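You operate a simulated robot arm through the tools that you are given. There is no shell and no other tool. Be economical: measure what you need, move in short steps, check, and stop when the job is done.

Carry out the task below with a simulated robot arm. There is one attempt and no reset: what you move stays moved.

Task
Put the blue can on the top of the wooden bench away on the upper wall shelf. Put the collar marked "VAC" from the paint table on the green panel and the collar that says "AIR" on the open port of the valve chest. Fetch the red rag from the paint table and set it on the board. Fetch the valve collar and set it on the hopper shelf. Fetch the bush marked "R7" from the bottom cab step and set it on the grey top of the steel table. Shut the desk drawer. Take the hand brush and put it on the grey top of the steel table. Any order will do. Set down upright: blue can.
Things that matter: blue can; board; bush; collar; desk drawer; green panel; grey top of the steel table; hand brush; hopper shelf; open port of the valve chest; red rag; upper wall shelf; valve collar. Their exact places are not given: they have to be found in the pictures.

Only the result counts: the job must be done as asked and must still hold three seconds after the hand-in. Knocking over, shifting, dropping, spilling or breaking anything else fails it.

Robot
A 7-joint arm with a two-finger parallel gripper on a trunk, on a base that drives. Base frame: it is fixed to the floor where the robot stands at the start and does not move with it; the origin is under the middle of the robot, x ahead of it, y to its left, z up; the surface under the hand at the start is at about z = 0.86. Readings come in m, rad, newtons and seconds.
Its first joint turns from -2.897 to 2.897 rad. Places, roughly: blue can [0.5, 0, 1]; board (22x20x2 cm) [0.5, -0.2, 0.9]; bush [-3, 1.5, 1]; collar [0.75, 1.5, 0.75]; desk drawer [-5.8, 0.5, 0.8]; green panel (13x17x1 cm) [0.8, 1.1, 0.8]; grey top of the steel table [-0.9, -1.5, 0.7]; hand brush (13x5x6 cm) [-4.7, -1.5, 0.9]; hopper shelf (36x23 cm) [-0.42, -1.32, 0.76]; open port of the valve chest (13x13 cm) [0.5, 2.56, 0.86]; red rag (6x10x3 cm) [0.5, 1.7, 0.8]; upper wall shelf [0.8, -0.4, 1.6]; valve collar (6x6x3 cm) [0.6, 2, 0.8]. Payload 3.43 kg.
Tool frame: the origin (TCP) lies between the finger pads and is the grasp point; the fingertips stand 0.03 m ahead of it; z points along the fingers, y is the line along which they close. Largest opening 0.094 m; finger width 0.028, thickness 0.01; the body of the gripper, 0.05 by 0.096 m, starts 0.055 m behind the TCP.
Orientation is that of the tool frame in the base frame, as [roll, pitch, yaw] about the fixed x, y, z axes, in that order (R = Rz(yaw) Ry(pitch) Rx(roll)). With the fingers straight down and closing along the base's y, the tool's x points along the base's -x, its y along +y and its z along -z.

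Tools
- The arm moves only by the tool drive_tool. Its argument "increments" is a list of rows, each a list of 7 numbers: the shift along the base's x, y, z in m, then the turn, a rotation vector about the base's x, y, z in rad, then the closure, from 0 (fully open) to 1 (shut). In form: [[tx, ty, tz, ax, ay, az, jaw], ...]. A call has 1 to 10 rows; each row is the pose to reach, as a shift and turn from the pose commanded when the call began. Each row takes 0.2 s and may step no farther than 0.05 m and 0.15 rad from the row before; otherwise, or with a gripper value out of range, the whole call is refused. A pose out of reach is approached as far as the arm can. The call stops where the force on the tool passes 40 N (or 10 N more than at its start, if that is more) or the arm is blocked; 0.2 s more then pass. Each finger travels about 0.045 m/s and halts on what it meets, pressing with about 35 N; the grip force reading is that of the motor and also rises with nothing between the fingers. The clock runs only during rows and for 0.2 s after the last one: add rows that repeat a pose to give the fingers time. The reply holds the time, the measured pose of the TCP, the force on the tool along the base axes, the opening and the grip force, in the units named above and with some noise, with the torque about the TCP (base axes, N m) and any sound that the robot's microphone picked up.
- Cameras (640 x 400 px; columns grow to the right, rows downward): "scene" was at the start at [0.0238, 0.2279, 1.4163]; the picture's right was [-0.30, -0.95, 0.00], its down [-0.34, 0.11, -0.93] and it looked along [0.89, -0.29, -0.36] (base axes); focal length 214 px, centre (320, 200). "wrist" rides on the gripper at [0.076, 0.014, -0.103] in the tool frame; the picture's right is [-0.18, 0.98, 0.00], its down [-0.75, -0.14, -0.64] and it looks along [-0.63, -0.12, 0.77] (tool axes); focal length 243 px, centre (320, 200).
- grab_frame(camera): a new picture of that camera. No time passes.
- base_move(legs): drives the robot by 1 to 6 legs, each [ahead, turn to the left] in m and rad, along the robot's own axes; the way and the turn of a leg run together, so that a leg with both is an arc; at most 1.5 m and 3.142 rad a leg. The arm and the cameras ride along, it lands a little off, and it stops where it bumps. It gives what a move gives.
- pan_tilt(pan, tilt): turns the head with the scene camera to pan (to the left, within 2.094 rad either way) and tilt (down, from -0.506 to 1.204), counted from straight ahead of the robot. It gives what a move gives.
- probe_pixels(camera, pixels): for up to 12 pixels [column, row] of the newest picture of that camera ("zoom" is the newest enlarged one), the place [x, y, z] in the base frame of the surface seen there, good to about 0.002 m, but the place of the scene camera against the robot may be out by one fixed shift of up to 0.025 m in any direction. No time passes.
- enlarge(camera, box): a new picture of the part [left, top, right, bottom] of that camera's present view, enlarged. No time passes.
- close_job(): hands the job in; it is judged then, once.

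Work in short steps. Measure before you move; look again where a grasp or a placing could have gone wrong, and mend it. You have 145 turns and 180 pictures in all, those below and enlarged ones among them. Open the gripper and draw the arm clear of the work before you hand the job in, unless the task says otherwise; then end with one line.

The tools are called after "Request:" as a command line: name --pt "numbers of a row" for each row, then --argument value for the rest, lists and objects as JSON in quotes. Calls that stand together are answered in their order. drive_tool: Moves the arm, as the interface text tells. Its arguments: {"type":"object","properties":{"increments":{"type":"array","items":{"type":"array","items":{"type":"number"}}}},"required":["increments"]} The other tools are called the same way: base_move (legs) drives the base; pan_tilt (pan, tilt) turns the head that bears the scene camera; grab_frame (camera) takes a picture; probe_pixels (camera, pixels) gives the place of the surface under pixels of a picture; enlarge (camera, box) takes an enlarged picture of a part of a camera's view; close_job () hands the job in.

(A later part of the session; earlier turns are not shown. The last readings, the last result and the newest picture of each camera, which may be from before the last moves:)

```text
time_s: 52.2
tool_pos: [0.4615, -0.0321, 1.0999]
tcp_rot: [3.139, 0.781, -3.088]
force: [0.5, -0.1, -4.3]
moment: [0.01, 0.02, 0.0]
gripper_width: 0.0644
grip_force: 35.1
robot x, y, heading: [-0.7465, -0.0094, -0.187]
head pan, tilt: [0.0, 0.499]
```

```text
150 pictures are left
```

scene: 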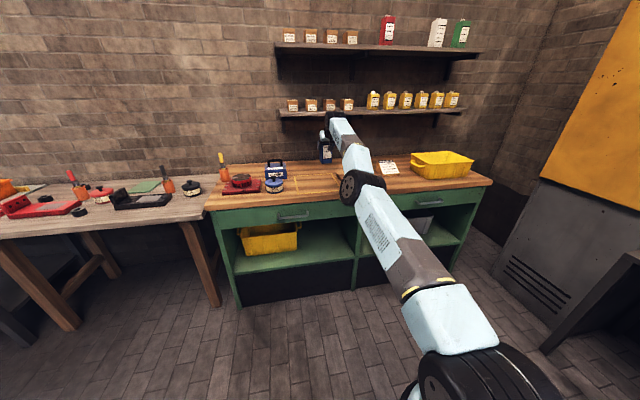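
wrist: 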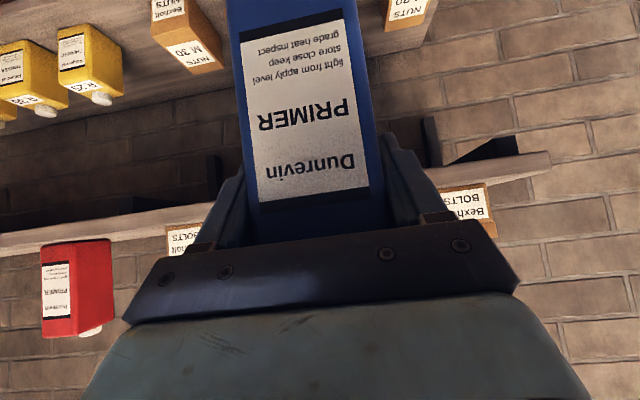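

Above the bench at z 1.10. I lower 0.12 m and check, keeping the can short of the bench surface.

Request:
drive_tool --pt "0.01 0.003 -0.03 0 0 0 0.9" --pt "0.02 0.006 -0.06 0 0 0 0.9" --pt "0.03 0.01 -0.09 0 0 0 0.9" --pt "0.03 0.012 -0.12 0 0 0 0.9"

Request:
grab_frame --camera "wrist"

```text
time_s: 53.2
tool_pos: [0.4874, -0.0201, 0.9788]
tcp_rot: [3.139, 0.782, -3.09]
force: [-0.6, -0.5, -4.9]
moment: [0.0, 0.01, -0.01]
gripper_width: 0.0645
grip_force: 35.3
out of reach, approached as far as the arm can: row 3
robot x, y, heading: [-0.7506, -0.0064, -0.189]
head pan, tilt: [0.0, 0.499]
```

```text
149 pictures are left
```

wrist: 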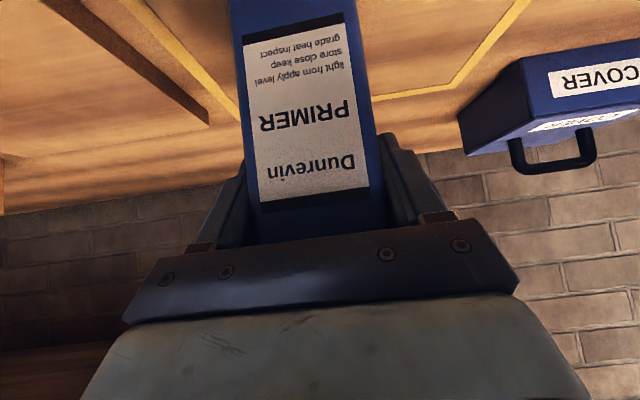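

Rows were reachable now. I test an inward pull along the radial line, keeping height.

Request:
drive_tool --pt "-0.02 0.003 0.01 0 0 0 0.9" --pt "-0.04 0.006 0.03 0 0 0 0.9" --pt "-0.07 0.01 0.05 0 0 0 0.9" --pt "-0.1 0.015 0.07 0 0 0 0.9"

Request:
grab_frame --camera "scene"

```text
time_s: 54.2
tool_pos: [0.4692, -0.0034, 1.0678]
tcp_rot: [3.139, 0.78, -3.088]
force: [1.7, 0.3, -6.0]
moment: [-0.03, -0.03, -0.01]
gripper_width: 0.0646
grip_force: 35.2
out of reach, approached as far as the arm can: row 1, 2, 3, 4
robot x, y, heading: [-0.7496, -0.0066, -0.188]
head pan, tilt: [0.0, 0.499]
```

```text
148 pictures are left
```

scene: 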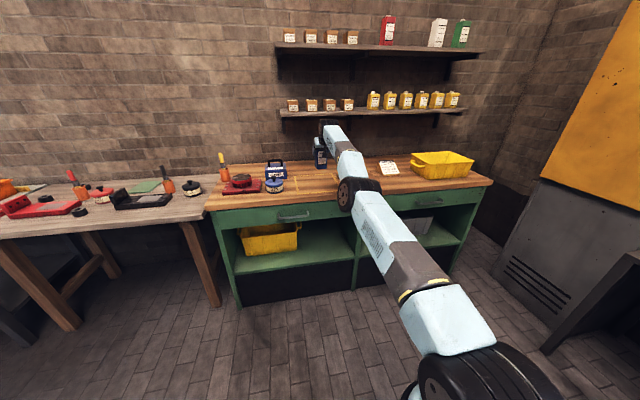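

Still locked. I set the can down on the bench here by lowering gently until contact.

Request:
drive_tool --pt "0.007 -0.005 -0.035 0 0 0 0.9" --pt "0.014 -0.01 -0.07 0 0 0 0.9" --pt "0.02 -0.014 -0.09 0 0 0 0.9" --pt "0.021 -0.015 -0.1 0 0 0 0.9" --pt "0.022 -0.015 -0.105 0 0 0 0.9" --pt "0.022 -0.015 -0.108 0 0 0 0.9" --pt "0.022 -0.015 -0.111 0 0 0 0.9"

Request:
enlarge --camera "scene" --box '[240, 100, 400, 200]'

```text
time_s: 55.8
tool_pos: [0.4904, -0.0179, 0.9584]
tcp_rot: [3.139, 0.783, -3.087]
force: [0.0, 0.1, -3.9]
moment: [0.01, -0.01, 0.03]
gripper_width: 0.0642
grip_force: 34.9
robot x, y, heading: [-0.7477, -0.0101, -0.18]
head pan, tilt: [0.0, 0.499]
```

```text
4.00 times, centred on (320, 150) of scene
```

zoom: 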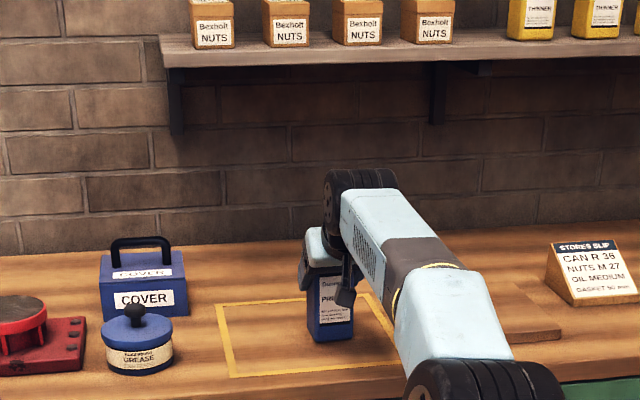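

No contact yet at z 0.958. I continue down in 2 mm steps.

Request:
drive_tool --pt "0 0 -0.002 0 0 0 0.9" --pt "0 0 -0.004 0 0 0 0.9" --pt "0 0 -0.005 0 0 0 0.9"

```text
time_s: 56.6
tool_pos: [0.4893, -0.0163, 0.957]
tcp_rot: [3.14, 0.786, -3.087]
force: [-0.5, -3.4, 9.1]
moment: [-0.73, -0.51, -0.12]
gripper_width: 0.0645
grip_force: 34.7
robot x, y, heading: [-0.7522, -0.0085, -0.189]
head pan, tilt: [0.0, 0.499]
```

The bench takes the weight (force turned to +9 N). I open and lift straight up so the fingers slide off along the sides.

Request:
drive_tool --pt "0 0 0.0 0 0 0 0" --pt "0 0 0.0 0 0 0 0" --pt "0 0 0.0 0 0 0 0" --pt "-0.003 0 0.03 0 0 0 0" --pt "-0.01 0 0.06 0 0 0 0" --pt "-0.015 0 0.09 0 0 0 0" --pt "-0.02 0 0.12 0 0 0 0"

Request:
grab_frame --camera "wrist"

```text
time_s: 58.2
tool_pos: [0.4686, -0.0179, 1.0752]
tcp_rot: [3.14, 0.782, -3.088]
force: [0.4, 0.0, -0.4]
moment: [0.0, -0.01, 0.04]
gripper_width: 0.094
grip_force: 0.1
robot x, y, heading: [-0.7532, -0.0071, -0.183]
head pan, tilt: [0.0, 0.499]
```

```text
146 pictures are left
```

wrist: 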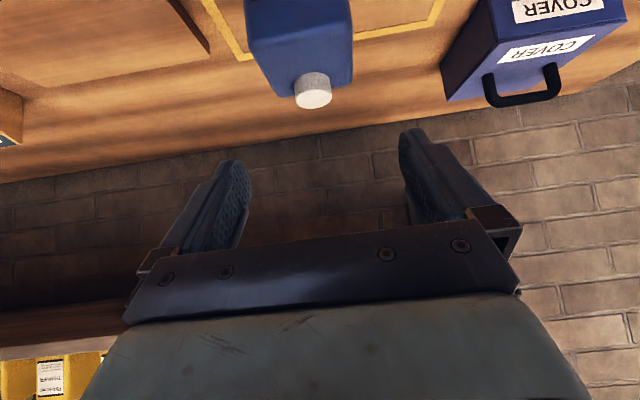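

Can released and upright. I back the base 0.35 m into open space and test inward moves with the empty hand.

Request:
base_move --legs '[[-0.35, 0]]'

Request:
drive_tool --pt "-0.03 0.006 0 0 0 0 0" --pt "-0.06 0.011 0 0 0 0 0" --pt "-0.1 0.018 0 0 0 0 0" --pt "-0.14 0.026 0 0 0 0 0" --pt "-0.18 0.033 0 0 0 0 0" --pt "-0.22 0.04 0 0 0 0 0"

Request:
grab_frame --camera "scene"

```text
time_s: 60.5
tool_pos: [0.1217, 0.0558, 1.075]
tcp_rot: [3.138, 0.781, -3.08]
force: [0.1, -0.2, 0.7]
moment: [0.0, 0.01, 0.02]
gripper_width: 0.0937
grip_force: 0.1
robot x, y, heading: [-1.0985, 0.0567, -0.179]
head pan, tilt: [0.0, 0.499]
```

```text
time_s: 62.0
tool_pos: [0.1031, 0.1002, 1.1265]
tcp_rot: [3.14, 0.781, -3.082]
force: [0.7, 0.5, -0.2]
moment: [-0.01, -0.04, 0.03]
gripper_width: 0.0939
grip_force: 0.1
out of reach, approached as far as the arm can: row 1, 2, 3, 4, 5, 6
robot x, y, heading: [-1.0967, 0.0591, -0.178]
head pan, tilt: [0.0, 0.499]
```

```text
145 pictures are left
```

scene: 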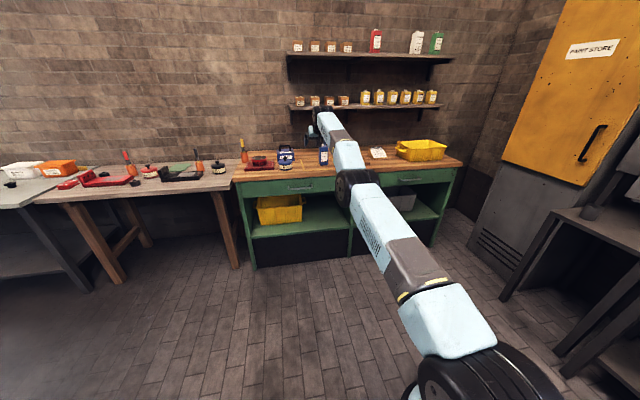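

Inward is still refused. I fit the arc: shoulder about r≈0, z≈0.95, radius 1.04. Now I test stretching outward horizontally in 1 cm steps.

Request:
drive_tool --pt "0 0 0 0 0 0 0" --pt "0.005 0 0 0 0 0 0" --pt "0.01 0 0 0 0 0 0" --pt "0.015 0 0 0 0 0 0" --pt "0.02 0 0 0 0 0 0" --pt "0.03 0 0 0 0 0 0" --pt "0.04 0 0 0 0 0 0"

Request:
drive_tool --pt "0.0 0 -0.005 0 0 0 0" --pt "0.0 0 -0.01 0 0 0 0" --pt "0.0 0 -0.02 0 0 0 0" --pt "-0.005 0 -0.02 0 0 0 0" --pt "-0.01 0 -0.02 0 0 0 0"

```text
time_s: 63.5
tool_pos: [0.1063, 0.1, 1.1259]
tcp_rot: [3.139, 0.782, -3.082]
force: [0.5, 0.1, -0.7]
moment: [0.03, -0.01, -0.02]
gripper_width: 0.094
grip_force: 0.1
out of reach, approached as far as the arm can: row 2, 3, 4, 5, 6, 7
robot x, y, heading: [-1.0987, 0.0578, -0.177]
head pan, tilt: [0.0, 0.499]
```

```text
time_s: 64.8
tool_pos: [0.1107, 0.1018, 1.1061]
tcp_rot: [3.139, 0.78, -3.081]
force: [-0.3, -0.2, 0.2]
moment: [-0.01, 0.0, 0.01]
gripper_width: 0.0942
grip_force: 0.1
out of reach, approached as far as the arm can: row 4, 5
robot x, y, heading: [-1.0997, 0.0571, -0.179]
head pan, tilt: [0.0, 0.499]
```

Only moves along the arc are accepted. Downward tangential motion should flex the elbow, so I back off 0.2 m and sweep down with an inward target.

Request:
base_move --legs '[[-0.2, 0]]'

Request:
drive_tool --pt "0 0 -0.045 0 0 0 0" --pt "-0.01 0 -0.09 0 0 0 0" --pt "-0.02 0 -0.135 0 0 0 0" --pt "-0.03 0 -0.18 0 0 0 0" --pt "-0.04 0 -0.225 0 0 0 0" --pt "-0.05 0 -0.27 0 0 0 0" --pt "-0.06 0 -0.315 0 0 0 0" --pt "-0.07 0 -0.36 0 0 0 0" --pt "-0.08 0 -0.405 0 0 0 0" --pt "-0.1 0 -0.44 0 0 0 0"

Request:
grab_frame --camera "scene"

```text
time_s: 66.4
tool_pos: [-0.0892, 0.1363, 1.1067]
tcp_rot: [3.139, 0.781, -3.08]
force: [-0.2, -1.3, -0.4]
moment: [0.0, 0.0, 0.0]
gripper_width: 0.094
grip_force: 0.1
robot x, y, heading: [-1.2944, 0.0914, -0.181]
head pan, tilt: [0.0, 0.499]
```

```text
time_s: 68.6
tool_pos: [-0.0754, 0.1473, 0.653]
tcp_rot: [3.138, 0.784, -3.08]
force: [0.1, -1.1, 0.9]
moment: [0.0, 0.08, 0.0]
gripper_width: 0.094
grip_force: 0.1
out of reach, approached as far as the arm can: row 1, 2, 3, 4, 5, 6, 7, 8, 9, 10
robot x, y, heading: [-1.2982, 0.0873, -0.175]
head pan, tilt: [0.0, 0.499]
```

```text
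144 pictures are left
```

scene: 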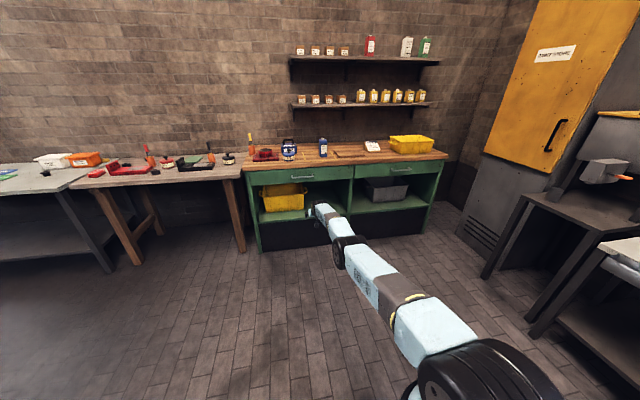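

The fitted radius dropped to about 1.02, so the elbow is flexing. I keep pulling inward with a downward bias.

Request:
drive_tool --pt "-0.04 0 -0.02 0 0 0 0" --pt "-0.08 0 -0.04 0 0 0 0" --pt "-0.12 0 -0.06 0 0 0 0" --pt "-0.16 0 -0.08 0 0 0 0" --pt "-0.2 0 -0.08 0 0 0 0" --pt "-0.24 0 -0.08 0 0 0 0" --pt "-0.28 0 -0.08 0 0 0 0" --pt "-0.32 0 -0.08 0 0 0 0"

Request:
grab_frame --camera "scene"

```text
time_s: 70.4
tool_pos: [-0.1454, 0.1841, 0.4577]
tcp_rot: [3.137, 0.783, -3.081]
force: [0.2, 0.5, -0.2]
moment: [0.01, 0.04, 0.01]
gripper_width: 0.0939
grip_force: 0.1
out of reach, approached as far as the arm can: row 1, 2, 3, 4, 5, 6, 7, 8
robot x, y, heading: [-1.2952, 0.0898, -0.176]
head pan, tilt: [0.0, 0.499]
```

```text
143 pictures are left
```

scene: 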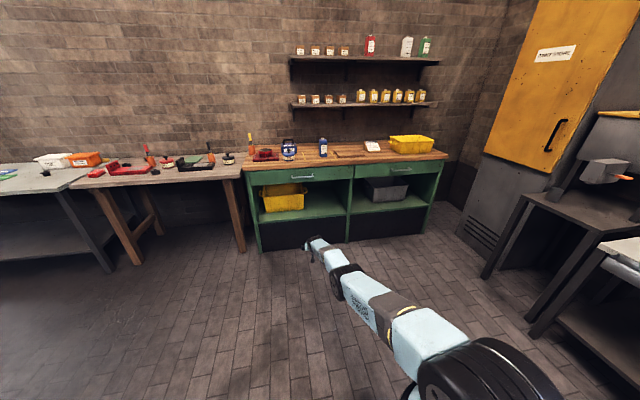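

The forearm looks bent upward from the upper arm. I probe the links to get actual angles.

Request:
probe_pixels --camera "scene" --pixels '[[313, 243], [326, 258], [340, 272], [338, 285], [360, 268], [370, 295], [385, 305], [400, 320], [420, 335], [445, 340], [450, 370], [520, 370]]'

Request:
enlarge --camera "scene" --box '[280, 220, 568, 400]'

```text
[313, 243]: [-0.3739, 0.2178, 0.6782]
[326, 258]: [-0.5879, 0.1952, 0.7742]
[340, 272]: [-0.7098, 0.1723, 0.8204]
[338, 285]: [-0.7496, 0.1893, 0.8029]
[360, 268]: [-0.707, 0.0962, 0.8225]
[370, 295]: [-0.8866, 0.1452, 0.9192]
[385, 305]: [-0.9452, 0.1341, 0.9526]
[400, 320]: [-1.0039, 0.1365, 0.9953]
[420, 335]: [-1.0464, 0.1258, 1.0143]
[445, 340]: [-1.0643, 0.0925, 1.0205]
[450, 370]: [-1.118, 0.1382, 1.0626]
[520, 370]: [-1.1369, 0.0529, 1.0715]
```

```text
2.22 times, centred on (424, 310) of scene
```

zoom: 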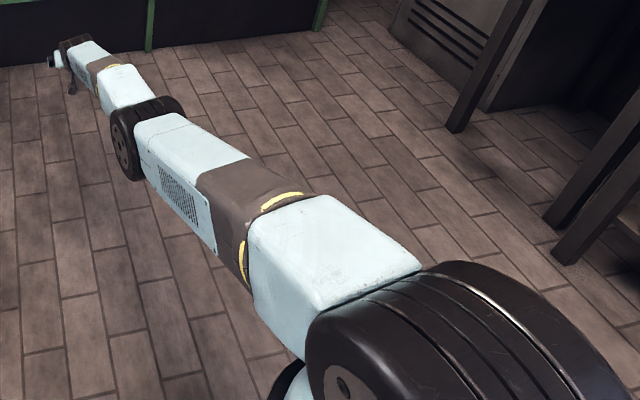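

The links are within about 7° of straight. Leaving that pose needs fast elbow motion for each centimetre, so I try 1 mm inward steps along the radial line.

Request:
drive_tool --pt "-0.001 0 0.0003 0 0 0 0" --pt "-0.002 0 0.0006 0 0 0 0" --pt "-0.003 0 0.0009 0 0 0 0" --pt "-0.004 0 0.0012 0 0 0 0" --pt "-0.006 -0.001 0.0018 0 0 0 0" --pt "-0.009 -0.001 0.0027 0 0 0 0" --pt "-0.013 -0.001 0.004 0 0 0 0" --pt "-0.018 -0.002 0.0055 0 0 0 0" --pt "-0.025 -0.002 0.0075 0 0 0 0" --pt "-0.035 -0.003 0.01 0 0 0 0"

```text
time_s: 72.6
tool_pos: [-0.1689, 0.1787, 0.4703]
tcp_rot: [3.138, 0.781, -3.079]
force: [0.5, -0.8, 0.6]
moment: [-0.02, -0.02, -0.01]
gripper_width: 0.0938
grip_force: 0.0
out of reach, approached as far as the arm can: row 7
robot x, y, heading: [-1.2922, 0.0908, -0.179]
head pan, tilt: [0.0, 0.499]
```

It works: the arm came inward with reachable rows. I continue inward with growing steps.

Request:
drive_tool --pt "-0.01 0 0.003 0 0 0 0" --pt "-0.02 0 0.007 0 0 0 0" --pt "-0.035 0 0.012 0 0 0 0" --pt "-0.05 0 0.02 0 0 0 0" --pt "-0.07 0 0.03 0 0 0 0" --pt "-0.09 0 0.04 0 0 0 0" --pt "-0.12 0 0.06 0 0 0 0" --pt "-0.15 0 0.08 0 0 0 0" --pt "-0.18 0 0.1 0 0 0 0" --pt "-0.21 0 0.12 0 0 0 0"

Request:
grab_frame --camera "scene"

```text
time_s: 74.8
tool_pos: [-0.3775, 0.1785, 0.5895]
tcp_rot: [3.137, 0.782, -3.08]
force: [-0.5, -0.1, -0.1]
moment: [-0.01, -0.02, -0.03]
gripper_width: 0.0941
grip_force: 0.1
robot x, y, heading: [-1.2951, 0.0906, -0.18]
head pan, tilt: [0.0, 0.499]
```

```text
141 pictures are left
```

scene: 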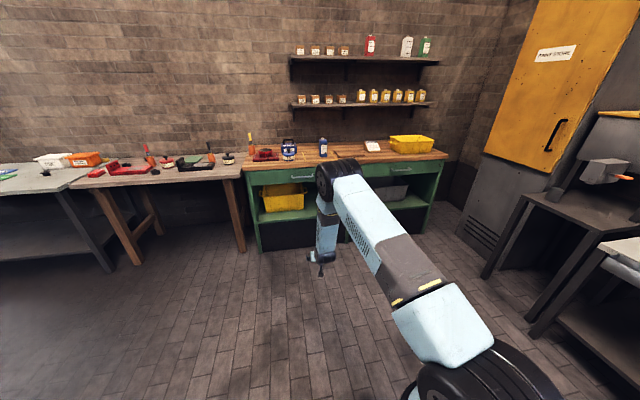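

Elbow is back to normal. I raise the hand to bench-clear height and centre it ahead of the robot, in two calls.

Request:
drive_tool --pt "-0.01 0 0.048 0 0 0 0" --pt "-0.02 0 0.096 0 0 0 0" --pt "-0.03 0 0.143 0 0 0 0" --pt "-0.04 0 0.19 0 0 0 0" --pt "-0.05 0 0.238 0 0 0 0" --pt "-0.06 0 0.285 0 0 0 0" --pt "-0.07 0 0.333 0 0 0 0" --pt "-0.08 0 0.38 0 0 0 0" --pt "-0.09 0 0.428 0 0 0 0" --pt "-0.1 0 0.475 0 0 0 0"

Request:
drive_tool --pt "0 -0.045 0 0 0 -0.08 0" --pt "0 -0.09 0 0 0 -0.16 0" --pt "-0.01 -0.135 0 0 0 -0.24 0" --pt "-0.02 -0.18 0 0 0 -0.24 0" --pt "-0.03 -0.23 0 0 0 -0.24 0"

Request:
drive_tool --pt "0 0 0 -0.0225 -0.127 0 0" --pt "0 0 0 -0.045 -0.255 0 0" --pt "0 0 0 -0.067 -0.382 0 0" --pt "0 0 0 -0.09 -0.512 0 0"

```text
time_s: 77.0
tool_pos: [-0.4785, 0.178, 1.0633]
tcp_rot: [3.139, 0.781, -3.079]
force: [0.6, -1.0, -1.2]
moment: [-0.03, 0.04, 0.01]
gripper_width: 0.094
grip_force: 0.1
robot x, y, heading: [-1.2947, 0.0932, -0.178]
head pan, tilt: [0.0, 0.499]
```

```text
refused: row 5 steps farther than a row can; nothing moved
```

```text
time_s: 78.0
tool_pos: [-0.4794, 0.1779, 1.0646]
tcp_rot: [-2.744, 1.271, -2.726]
force: [-0.3, 0.7, 0.6]
moment: [-0.04, 0.03, 0.01]
gripper_width: 0.094
grip_force: 0.0
robot x, y, heading: [-1.2957, 0.0886, -0.18]
head pan, tilt: [0.0, 0.499]
```

The middle call was refused on a step size, so the turn used a wrong axis. I correct with a rotation of (0.116,-0.021,-0.205) while shifting sideways in smaller steps.

Request:
drive_tool --pt "-0.005 -0.04 0 0.039 -0.007 -0.068 0" --pt "-0.01 -0.08 0 0.077 -0.014 -0.137 0" --pt "-0.015 -0.12 0 0.1157 -0.021 -0.205 0" --pt "-0.02 -0.16 0 0.1157 -0.021 -0.205 0" --pt "-0.025 -0.2 0 0.1157 -0.021 -0.205 0" --pt "-0.03 -0.231 0 0.1157 -0.021 -0.205 0"

Request:
base_move --legs '[[0, 0.07], [0.97, 0], [0, 0.11]]'

Request:
grab_frame --camera "wrist"

Request:
grab_frame --camera "scene"

```text
time_s: 79.4
tool_pos: [-0.508, -0.0515, 1.0667]
tcp_rot: [3.136, 1.302, 2.966]
force: [0.5, 0.3, 0.3]
moment: [-0.03, 0.0, -0.05]
gripper_width: 0.0942
grip_force: 0.0
robot x, y, heading: [-1.2937, 0.0885, -0.18]
head pan, tilt: [0.0, 0.499]
```

```text
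time_s: 85.6
tool_pos: [0.4765, -0.0492, 1.067]
tcp_rot: [3.139, 1.303, 3.121]
force: [-1.6, 0.3, 0.6]
moment: [0.0, -0.02, 0.01]
gripper_width: 0.0942
grip_force: 0.1
robot x, y, heading: [-0.3244, -0.0377, -0.024]
head pan, tilt: [0.0, 0.499]
```

```text
140 pictures are left
```

wrist: 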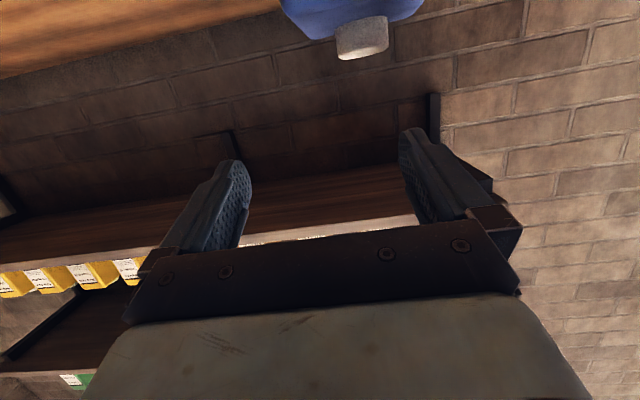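

```text
139 pictures are left
```

scene: 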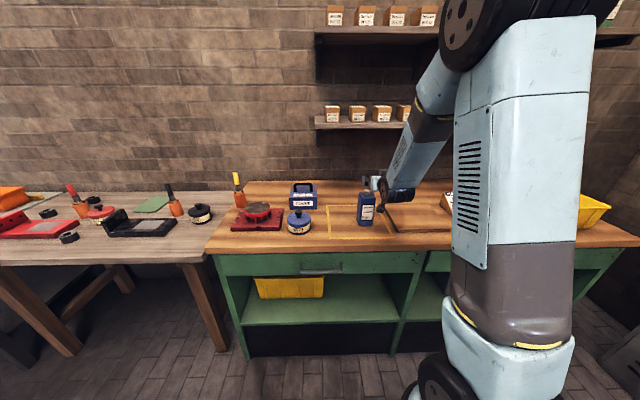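

The hand is above and slightly right of the can. I back the base 0.11 m, lower to z≈0.935 and line up in y.

Request:
base_move --legs '[[-0.11, 0]]'

Request:
drive_tool --pt "0 0.01 -0.04 0 0 0.02 0" --pt "0 0.02 -0.08 0 0 0.02 0" --pt "0 0.029 -0.11 0 0 0.02 0" --pt "0 0.029 -0.132 0 0 0.02 0"

Request:
grab_frame --camera "wrist"

```text
time_s: 86.8
tool_pos: [0.3605, -0.0454, 1.0669]
tcp_rot: [3.138, 1.302, 3.12]
force: [0.3, 1.2, -0.6]
moment: [0.0, 0.01, 0.02]
gripper_width: 0.0939
grip_force: 0.0
robot x, y, heading: [-0.4391, -0.035, -0.025]
head pan, tilt: [0.0, 0.499]
```

```text
time_s: 87.8
tool_pos: [0.3606, -0.0161, 0.9344]
tcp_rot: [3.138, 1.302, 3.138]
force: [0.7, -0.1, -0.1]
moment: [0.01, -0.01, 0.04]
gripper_width: 0.0939
grip_force: 0.0
robot x, y, heading: [-0.4381, -0.0334, -0.026]
head pan, tilt: [0.0, 0.499]
```

```text
138 pictures are left
```

wrist: 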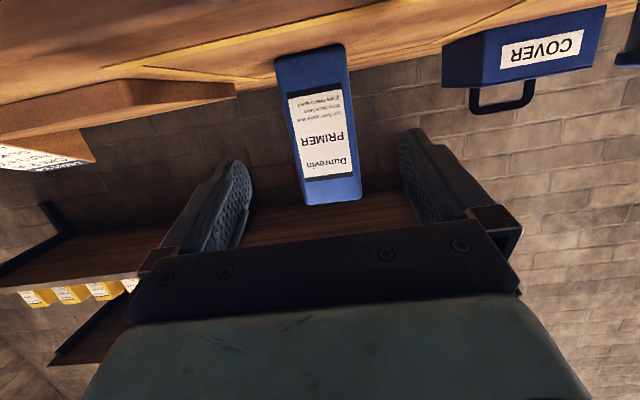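

Well lined up. I probe the can for its exact face and edges.

Request:
probe_pixels --camera "wrist" --pixels '[[283, 100], [346, 90], [290, 140], [352, 140], [303, 198], [356, 192], [325, 195], [320, 55]]'

```text
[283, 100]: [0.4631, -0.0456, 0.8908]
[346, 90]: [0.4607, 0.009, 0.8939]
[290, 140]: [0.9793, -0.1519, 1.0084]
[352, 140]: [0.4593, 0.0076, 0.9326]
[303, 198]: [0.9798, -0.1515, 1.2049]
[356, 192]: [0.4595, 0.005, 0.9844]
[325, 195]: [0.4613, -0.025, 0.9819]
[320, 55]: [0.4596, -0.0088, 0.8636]
```

Near face at x=0.460, centre y≈-0.019. I advance 0.125 m and close.

Request:
drive_tool --pt "0.03 -0.001 0 0 0 0 0" --pt "0.06 -0.002 0 0 0 0 0" --pt "0.095 -0.003 0 0 0 0 0" --pt "0.125 -0.003 0 0 0 0 0" --pt "0.125 -0.003 0 0 0 0 0.9" --pt "0.125 -0.003 0 0 0 0 0.9" --pt "0.125 -0.003 0 0 0 0 0.9" --pt "0.125 -0.003 0 0 0 0 0.9"

Request:
drive_tool --pt "0 0 0.04 0 0 0 0.9" --pt "0 0 0.08 0 0 0 0.9" --pt "0 0 0.125 0 0 0 0.9" --pt "0 0 0.17 0 0 0 0.9" --pt "-0.01 0 0.215 0 0 0 0.9" --pt "-0.02 0 0.26 0 0 0 0.9" --pt "-0.03 0 0.305 0 0 0 0.9" --pt "-0.04 0 0.35 0 0 0 0.9" --pt "-0.05 0 0.395 0 0 0 0.9" --pt "-0.06 0 0.44 0 0 0 0.9"

Request:
grab_frame --camera "scene"

```text
time_s: 89.6
tool_pos: [0.4857, -0.0196, 0.9351]
tcp_rot: [3.138, 1.302, 3.138]
force: [1.0, 1.0, -0.2]
moment: [0.19, -0.11, -0.01]
gripper_width: 0.0648
grip_force: 34.7
robot x, y, heading: [-0.4402, -0.0341, -0.029]
head pan, tilt: [0.0, 0.499]
```

```text
time_s: 92.0
tool_pos: [0.4255, -0.0737, 1.3767]
tcp_rot: [3.125, 1.304, 3.054]
force: [-1.1, -4.3, -3.3]
moment: [0.04, 0.08, 0.22]
gripper_width: 0.0644
grip_force: 35.5
robot x, y, heading: [-0.4411, -0.0345, -0.023]
head pan, tilt: [0.0, 0.499]
stopped in row 10: the arm was blocked; the commanded pose is now the measured one
```

```text
137 pictures are left
```

scene: 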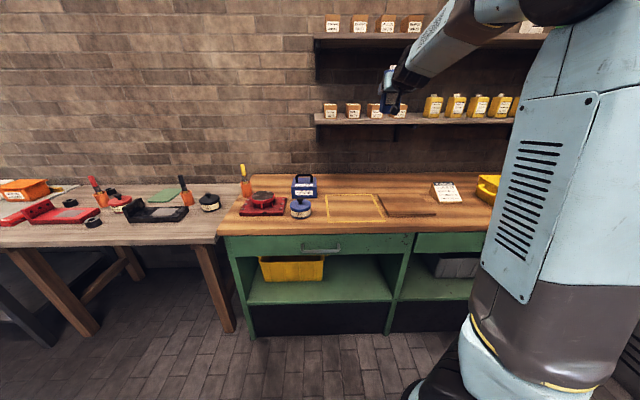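

Blocked at z 1.38, apparently the folded elbow against the robot's own mast. I move outward to unfold, then rise along the outer part of the workspace.

Request:
drive_tool --pt "0.03 0.01 0 0 0 0.02 0.9" --pt "0.06 0.02 0 0 0 0.04 0.9" --pt "0.09 0.03 0 0 0 0.06 0.9" --pt "0.12 0.04 0.02 0 0 0.07 0.9" --pt "0.12 0.045 0.05 0 0 0.075 0.9" --pt "0.12 0.045 0.08 0 0 0.075 0.9"

Request:
grab_frame --camera "scene"

```text
time_s: 93.4
tool_pos: [0.5484, -0.0242, 1.4526]
tcp_rot: [3.133, 1.303, -3.141]
force: [0.3, 0.2, -4.9]
moment: [-0.01, -0.01, -0.02]
gripper_width: 0.0641
grip_force: 35.5
robot x, y, heading: [-0.4377, -0.0357, -0.028]
head pan, tilt: [0.0, 0.499]
```

```text
136 pictures are left
```

scene: 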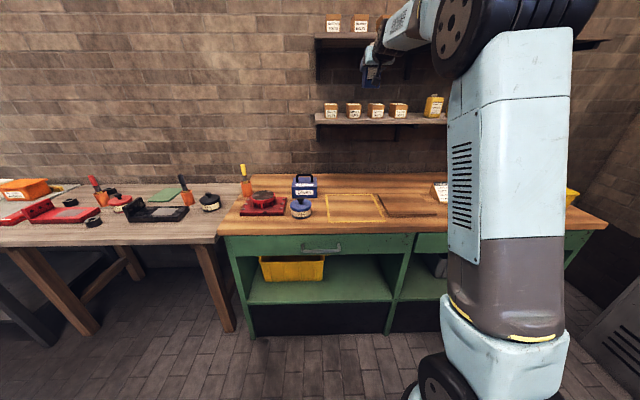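

r=0.99, z=1.45 and free. I rise to z≈1.69 while drawing in to r≈0.87.

Request:
drive_tool --pt "-0.012 0 0.03 0 0 0 0.9" --pt "-0.024 0 0.06 0 0 0 0.9" --pt "-0.036 0 0.09 0 0 0 0.9" --pt "-0.05 0 0.12 0 0 0 0.9" --pt "-0.064 0 0.15 0 0 0 0.9" --pt "-0.08 0 0.18 0 0 0 0.9" --pt "-0.1 0 0.21 0 0 0 0.9" --pt "-0.12 0 0.235 0 0 0 0.9"

Request:
pan_tilt --pan -0.2 --tilt 0.1

Request:
grab_frame --camera "scene"

```text
time_s: 95.2
tool_pos: [0.4284, -0.0237, 1.688]
tcp_rot: [3.135, 1.301, -3.14]
force: [-0.2, -0.8, -5.4]
moment: [0.0, 0.0, 0.0]
gripper_width: 0.0642
grip_force: 34.9
robot x, y, heading: [-0.4391, -0.036, -0.026]
head pan, tilt: [0.0, 0.499]
```

```text
time_s: 96.1
tool_pos: [0.4293, -0.0248, 1.6888]
tcp_rot: [3.134, 1.3, 3.141]
force: [-0.4, -0.1, -4.2]
moment: [-0.07, 0.0, -0.04]
gripper_width: 0.0643
grip_force: 34.4
robot x, y, heading: [-0.4378, -0.0381, -0.024]
head pan, tilt: [-0.201, 0.099]
```

```text
135 pictures are left
```

scene: 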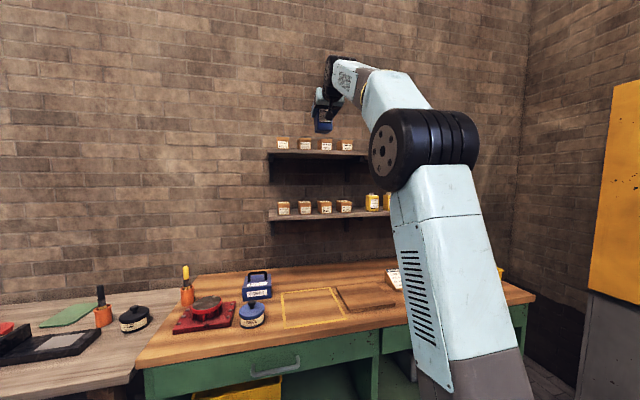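

The can hangs at z≈1.61, 3 cm above shelf level. I position the base so that a straight drive ahead at heading -0.35 leads into the gap, starting with the pre-position.

Request:
base_move --legs '[[0, -0.887], [0.248, 0], [0, 0.561]]'

Request:
pan_tilt --pan -0.1 --tilt 0.0

Request:
grab_frame --camera "wrist"

Request:
grab_frame --camera "scene"

```text
time_s: 99.2
tool_pos: [0.1271, -0.6945, 1.6892]
tcp_rot: [3.135, 1.302, 2.274]
force: [-0.7, -0.7, -3.9]
moment: [0.02, -0.01, 0.01]
gripper_width: 0.0643
grip_force: 35.0
robot x, y, heading: [-0.3864, 0.0045, -0.914]
head pan, tilt: [-0.201, 0.099]
stopped in leg 1: the robot was blocked; the commanded pose is now the measured one
```

```text
time_s: 99.8
tool_pos: [0.1301, -0.6919, 1.6891]
tcp_rot: [3.135, 1.301, 2.275]
force: [0.4, 0.7, -3.9]
moment: [0.01, 0.01, 0.03]
gripper_width: 0.0643
grip_force: 35.1
robot x, y, heading: [-0.3896, 0.0054, -0.915]
head pan, tilt: [-0.099, 0.0]
```

```text
134 pictures are left
```

wrist: 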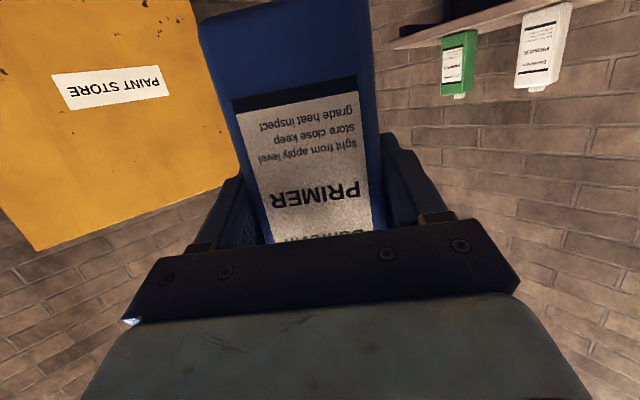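

```text
133 pictures are left
```

scene: 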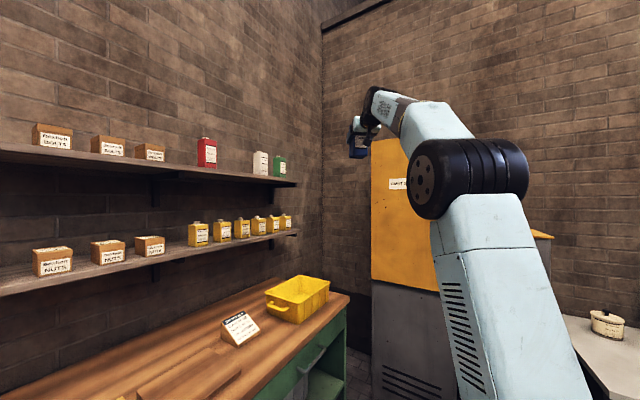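

The base was reported blocked during the turn. I look down around it to see what it touches.

Request:
pan_tilt --pan 0.9 --tilt 1.1

Request:
grab_frame --camera "scene"

Request:
pan_tilt --pan -0.9 --tilt 1.1

Request:
grab_frame --camera "scene"

```text
time_s: 101.2
tool_pos: [0.1307, -0.693, 1.6894]
tcp_rot: [3.136, 1.303, 2.275]
force: [0.7, -1.3, -4.3]
moment: [0.06, 0.04, -0.04]
gripper_width: 0.0644
grip_force: 35.1
robot x, y, heading: [-0.3894, 0.0032, -0.917]
head pan, tilt: [0.901, 1.1]
```

```text
132 pictures are left
```

scene: 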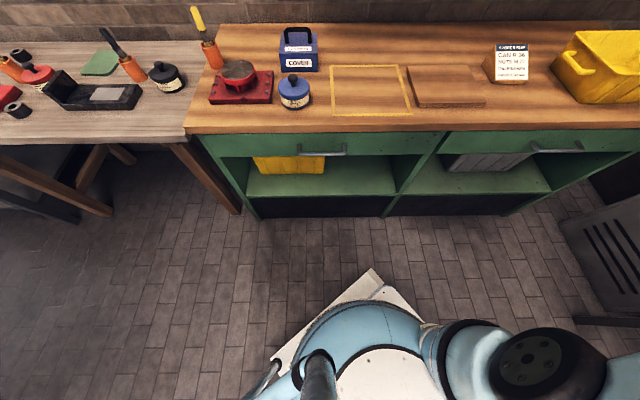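

```text
time_s: 103.0
tool_pos: [0.1302, -0.6931, 1.6903]
tcp_rot: [3.135, 1.302, 2.276]
force: [-0.5, -0.4, -4.7]
moment: [0.03, 0.02, -0.02]
gripper_width: 0.0643
grip_force: 35.4
robot x, y, heading: [-0.3876, 0.0019, -0.915]
head pan, tilt: [-0.901, 1.1]
```

```text
131 pictures are left
```

scene: 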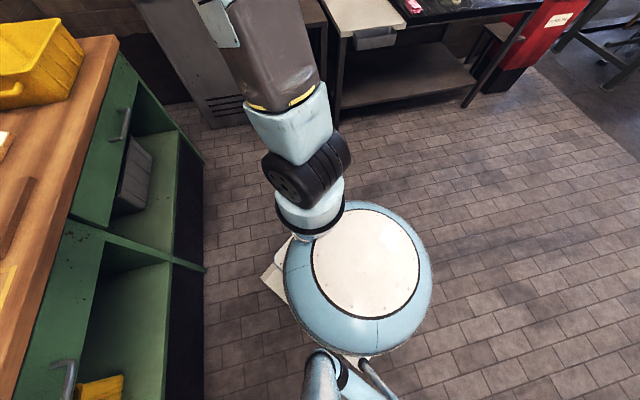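

The base looks clear of everything, so I carry on: turn slightly left, go 0.195 m and turn to heading -0.45.

Request:
base_move --legs '[[0, 0.17], [0.195, 0], [0, 0.295]]'

Request:
pan_tilt --pan -0.1 --tilt 0.0

Request:
grab_frame --camera "wrist"

Request:
grab_frame --camera "scene"

```text
time_s: 106.3
tool_pos: [0.5205, -0.5269, 1.6902]
tcp_rot: [3.135, 1.302, 2.727]
force: [-0.1, 0.0, -3.6]
moment: [0.05, 0.05, 0.01]
gripper_width: 0.0642
grip_force: 35.0
robot x, y, heading: [-0.26, -0.1497, -0.464]
head pan, tilt: [-0.901, 1.1]
```

```text
time_s: 107.6
tool_pos: [0.5202, -0.5268, 1.69]
tcp_rot: [3.135, 1.303, 2.727]
force: [-0.8, 0.3, -5.2]
moment: [0.05, 0.05, -0.02]
gripper_width: 0.0643
grip_force: 35.0
robot x, y, heading: [-0.2584, -0.1483, -0.466]
head pan, tilt: [-0.099, 0.0]
```

```text
130 pictures are left
```

wrist: 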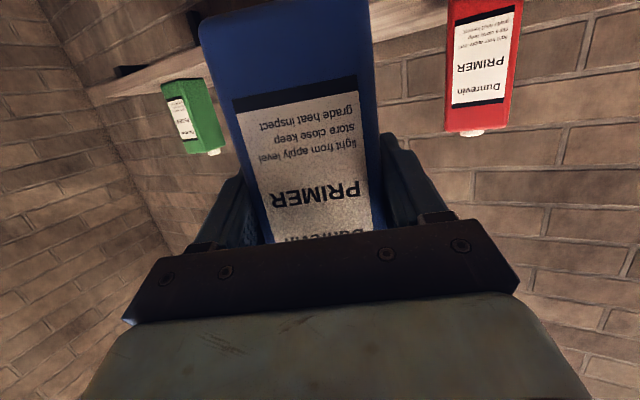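

```text
129 pictures are left
```

scene: 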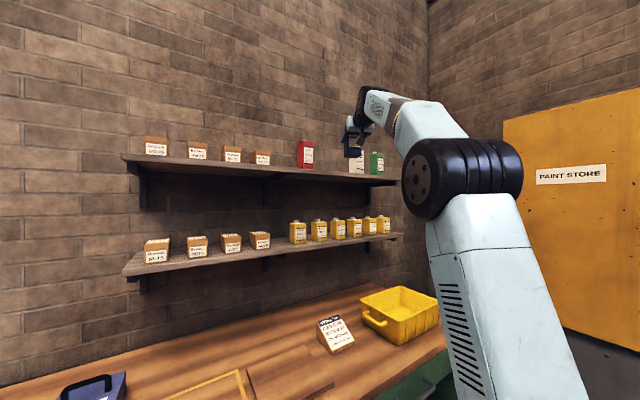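

I probe the red bottle's edges and the green bottle for lateral clearance before going in.

Request:
probe_pixels --camera "wrist" --pixels '[[452, 90], [508, 60], [455, 30], [490, 120], [180, 110], [150, 75], [400, 22]]'

Request:
probe_pixels --camera "scene" --pixels '[[309, 155], [299, 155], [350, 163], [361, 165], [377, 162], [330, 172], [300, 168], [370, 177]]'

```text
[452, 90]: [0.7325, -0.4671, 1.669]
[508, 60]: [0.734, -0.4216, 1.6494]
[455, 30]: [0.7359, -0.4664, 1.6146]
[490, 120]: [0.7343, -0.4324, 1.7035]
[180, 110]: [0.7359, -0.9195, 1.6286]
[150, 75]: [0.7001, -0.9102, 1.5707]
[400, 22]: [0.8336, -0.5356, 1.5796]
```

```text
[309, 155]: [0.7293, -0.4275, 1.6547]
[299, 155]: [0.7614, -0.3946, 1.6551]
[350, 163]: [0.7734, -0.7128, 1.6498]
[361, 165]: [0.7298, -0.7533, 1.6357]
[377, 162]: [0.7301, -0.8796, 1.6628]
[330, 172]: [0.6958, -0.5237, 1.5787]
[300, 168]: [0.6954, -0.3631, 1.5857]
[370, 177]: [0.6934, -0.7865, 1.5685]
```

Shelf top is 1.58; the gap runs from y −0.467 to about −0.73. I shift the hand +0.055 in y, then drive ahead 0.27 m.

Request:
drive_tool --pt "0 0.02 0 0 0 0 0.9" --pt "0 0.04 0 0 0 0 0.9" --pt "0 0.057 0 0 0 0 0.9"

Request:
base_move --legs '[[0.14, 0]]'

Request:
grab_frame --camera "scene"

```text
time_s: 108.4
tool_pos: [0.5192, -0.4704, 1.6907]
tcp_rot: [3.137, 1.301, 2.727]
force: [-0.1, -0.3, -4.6]
moment: [-0.01, 0.0, 0.07]
gripper_width: 0.0643
grip_force: 35.1
robot x, y, heading: [-0.2574, -0.1463, -0.466]
head pan, tilt: [-0.099, 0.0]
```

```text
time_s: 109.7
tool_pos: [0.6465, -0.53, 1.6897]
tcp_rot: [3.137, 1.3, 2.73]
force: [-0.9, 0.3, -4.5]
moment: [0.03, 0.05, 0.02]
gripper_width: 0.064
grip_force: 34.8
robot x, y, heading: [-0.1341, -0.2098, -0.46]
head pan, tilt: [-0.099, 0.0]
```

```text
128 pictures are left
```

scene: 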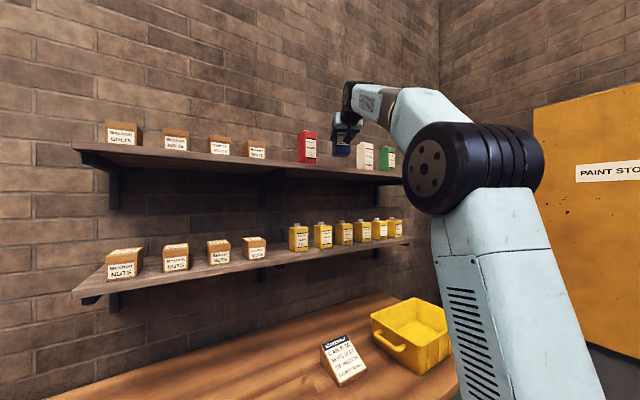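

On track at (0.647,-0.530). I drive the last 0.135 m.

Request:
base_move --legs '[[0.135, 0]]'

Request:
enlarge --camera "scene" --box '[240, 60, 480, 210]'

Request:
grab_frame --camera "wrist"

```text
time_s: 111.1
tool_pos: [0.7387, -0.5714, 1.6946]
tcp_rot: [3.135, 1.304, 2.741]
force: [0.7, 0.7, -4.3]
moment: [0.0, 0.01, -0.04]
gripper_width: 0.0643
grip_force: 35.3
robot x, y, heading: [-0.0451, -0.2608, -0.443]
head pan, tilt: [-0.099, 0.0]
stopped in leg 1: the robot was blocked; the commanded pose is now the measured one
```

```text
2.67 times, centred on (360, 135) of scene
```

zoom: 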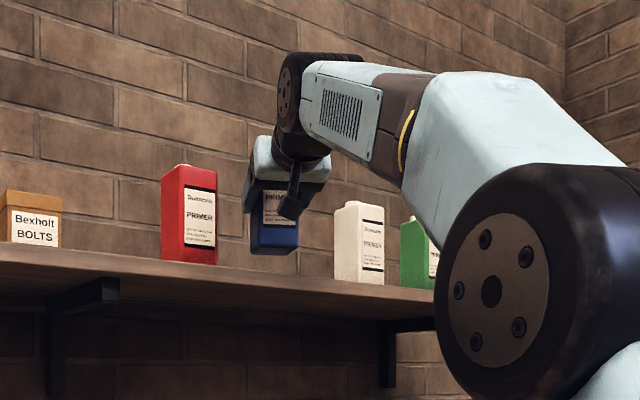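

```text
126 pictures are left
```

wrist: 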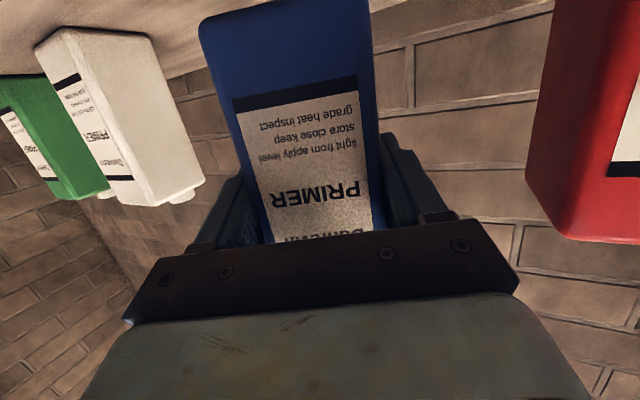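

The base touched the bench; the hand is at (0.739,-0.571,1.695). I extend 35 mm with the arm and lower slowly to z≈1.657.

Request:
drive_tool --pt "0.016 -0.007 -0.002 0 0 0 0.9" --pt "0.033 -0.015 -0.005 0 0 0 0.9" --pt "0.033 -0.015 -0.015 0 0 0 0.9" --pt "0.033 -0.015 -0.025 0 0 0 0.9" --pt "0.033 -0.015 -0.032 0 0 0 0.9" --pt "0.033 -0.015 -0.036 0 0 0 0.9"

Request:
enlarge --camera "scene" --box '[240, 60, 480, 210]'

```text
time_s: 112.5
tool_pos: [0.7707, -0.5856, 1.6599]
tcp_rot: [3.135, 1.307, 2.737]
force: [0.5, -0.5, -5.1]
moment: [0.0, 0.01, -0.02]
gripper_width: 0.0643
grip_force: 34.9
robot x, y, heading: [-0.0425, -0.2589, -0.443]
head pan, tilt: [-0.099, 0.0]
```

```text
2.67 times, centred on (360, 135) of scene
```

zoom: 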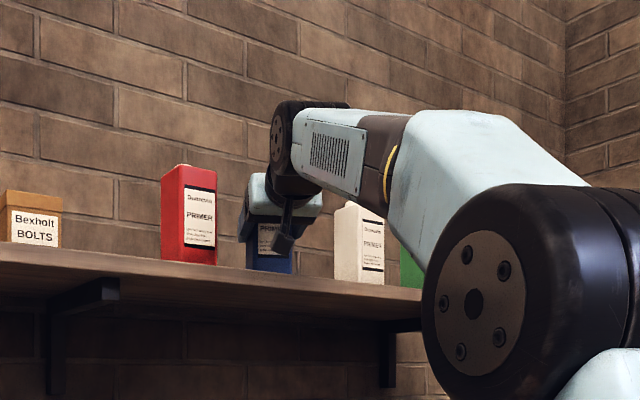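

Nearly down with no contact yet; I continue in 2 mm steps until the shelf takes weight.

Request:
drive_tool --pt "0 0 -0.002 0 0 0 0.9" --pt "0 0 -0.004 0 0 0 0.9" --pt "0 0 -0.005 0 0 0 0.9"

```text
time_s: 113.3
tool_pos: [0.7705, -0.5851, 1.6562]
tcp_rot: [3.137, 1.311, 2.737]
force: [7.1, -3.2, 15.3]
moment: [-0.38, 0.0, 0.12]
gripper_width: 0.0642
grip_force: 35.4
robot x, y, heading: [-0.042, -0.2629, -0.446]
head pan, tilt: [-0.099, 0.0]
```

Contact (15 N up). I open the fingers and back the base straight off, since its heading matches the tool's.

Request:
drive_tool --pt "0 0 0.001 0 0 0 0.4" --pt "0 0 0.001 0 0 0 0" --pt "0 0 0.001 0 0 0 0" --pt "0 0 0.001 0 0 0 0"

Request:
base_move --legs '[[-0.3, 0]]'

Request:
grab_frame --camera "wrist"

Request:
grab_frame --camera "scene"

```text
time_s: 114.3
tool_pos: [0.7699, -0.586, 1.6543]
tcp_rot: [3.135, 1.306, 2.738]
force: [0.3, -0.6, -0.2]
moment: [0.01, -0.02, 0.01]
gripper_width: 0.0942
grip_force: 0.1
robot x, y, heading: [-0.0457, -0.2626, -0.435]
head pan, tilt: [-0.099, 0.0]
```

```text
time_s: 116.3
tool_pos: [0.5027, -0.4557, 1.6552]
tcp_rot: [3.136, 1.307, 2.744]
force: [-0.1, 0.1, 0.1]
moment: [0.04, -0.02, 0.01]
gripper_width: 0.0942
grip_force: 0.1
robot x, y, heading: [-0.3133, -0.1384, -0.435]
head pan, tilt: [-0.099, 0.0]
```

```text
124 pictures are left
```

wrist: 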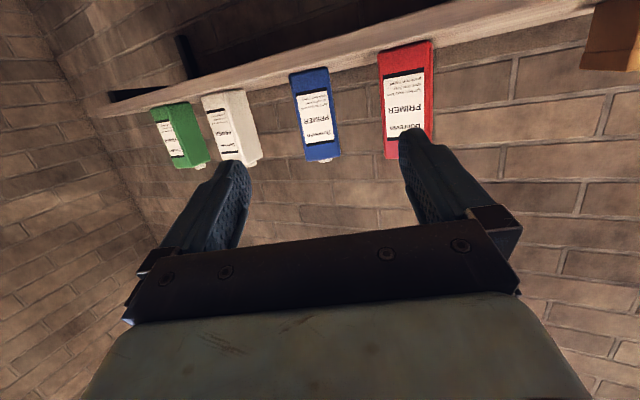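

```text
123 pictures are left
```

scene: 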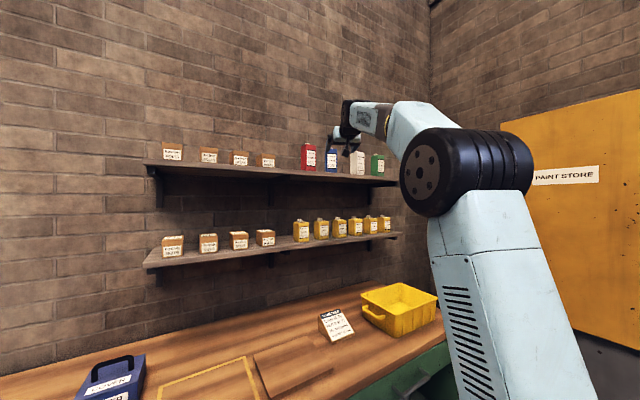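

The can stands upright in the row. Now I bring the hand down to a tool-down carry pose while tilting it back 1.307 rad.

Request:
drive_tool --pt "0 0 -0.045 0.051 0.12 0 0" --pt "0 0 -0.09 0.102 0.24 0 0" --pt "-0.01 0.004 -0.135 0.153 0.361 0 0" --pt "-0.02 0.008 -0.18 0.203 0.481 0 0" --pt "-0.03 0.012 -0.225 0.254 0.602 0 0" --pt "-0.045 0.018 -0.27 0.305 0.722 0 0" --pt "-0.06 0.024 -0.31 0.356 0.843 0 0" --pt "-0.08 0.032 -0.35 0.407 0.963 0 0" --pt "-0.1 0.04 -0.385 0.458 1.084 0 0" --pt "-0.12 0.048 -0.42 0.508 1.204 0 0"

Request:
pan_tilt --pan 1.2 --tilt 0.4

Request:
grab_frame --camera "scene"

```text
time_s: 118.5
tool_pos: [0.3819, -0.4065, 1.2317]
tcp_rot: [3.134, 0.0, 2.742]
force: [0.0, -0.1, 0.2]
moment: [0.01, -0.03, 0.03]
gripper_width: 0.094
grip_force: 0.0
robot x, y, heading: [-0.317, -0.135, -0.437]
head pan, tilt: [-0.099, 0.0]
```

```text
time_s: 120.0
tool_pos: [0.3832, -0.4075, 1.2323]
tcp_rot: [3.134, 0.001, 2.742]
force: [-0.3, -0.5, 0.5]
moment: [0.0, -0.02, -0.02]
gripper_width: 0.0939
grip_force: 0.0
robot x, y, heading: [-0.3151, -0.1331, -0.44]
head pan, tilt: [1.201, 0.4]
```

```text
122 pictures are left
```

scene: 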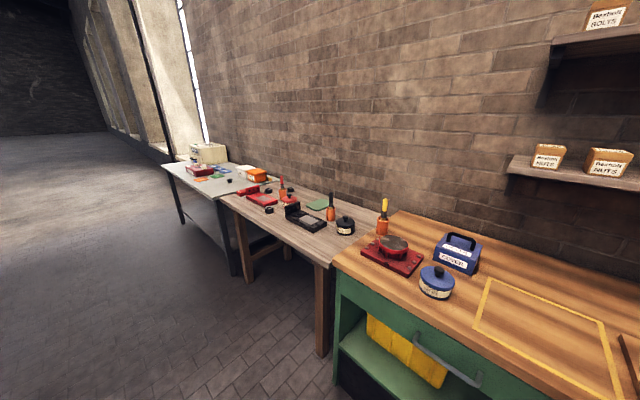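

Paint table is to the left, with the metal table with the valve chest beyond it. I drive to about (-0.15,1.35) facing the paint table.

Request:
base_move --legs '[[0, 1.9], [1.49, 0], [0, -1.46]]'

Request:
pan_tilt --pan 0.1 --tilt 0.75

Request:
grab_frame --camera "scene"

Request:
grab_frame --camera "wrist"

```text
time_s: 123.8
tool_pos: [0.1594, 0.4433, 1.2325]
tcp_rot: [3.135, 0.0, -2.278]
force: [0.5, -0.4, -0.6]
moment: [0.03, 0.03, 0.0]
gripper_width: 0.0938
grip_force: 0.1
robot x, y, heading: [-0.2503, -0.2008, 0.869]
head pan, tilt: [1.201, 0.4]
stopped in leg 1: the robot was blocked; the commanded pose is now the measured one
```

```text
time_s: 125.1
tool_pos: [0.1588, 0.4427, 1.2329]
tcp_rot: [3.137, 0.0, -2.277]
force: [0.2, 0.0, -0.7]
moment: [0.0, -0.02, 0.03]
gripper_width: 0.0942
grip_force: 0.1
robot x, y, heading: [-0.2492, -0.1961, 0.862]
head pan, tilt: [0.099, 0.75]
```

```text
121 pictures are left
```

scene: 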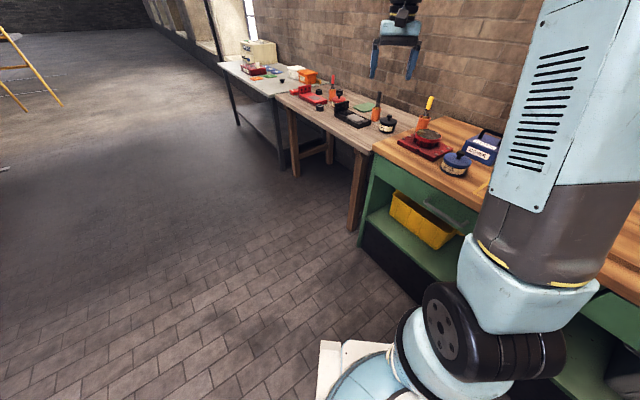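

```text
120 pictures are left
```

wrist: 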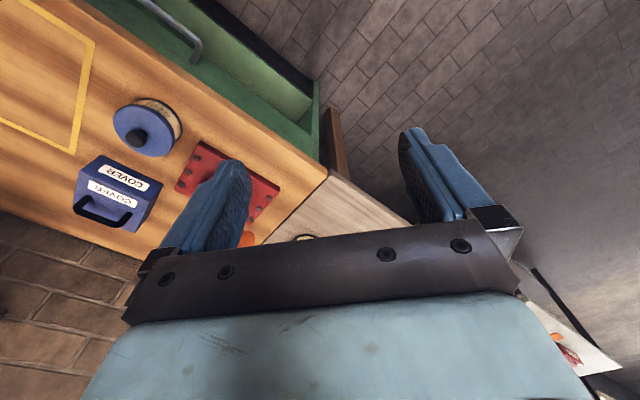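

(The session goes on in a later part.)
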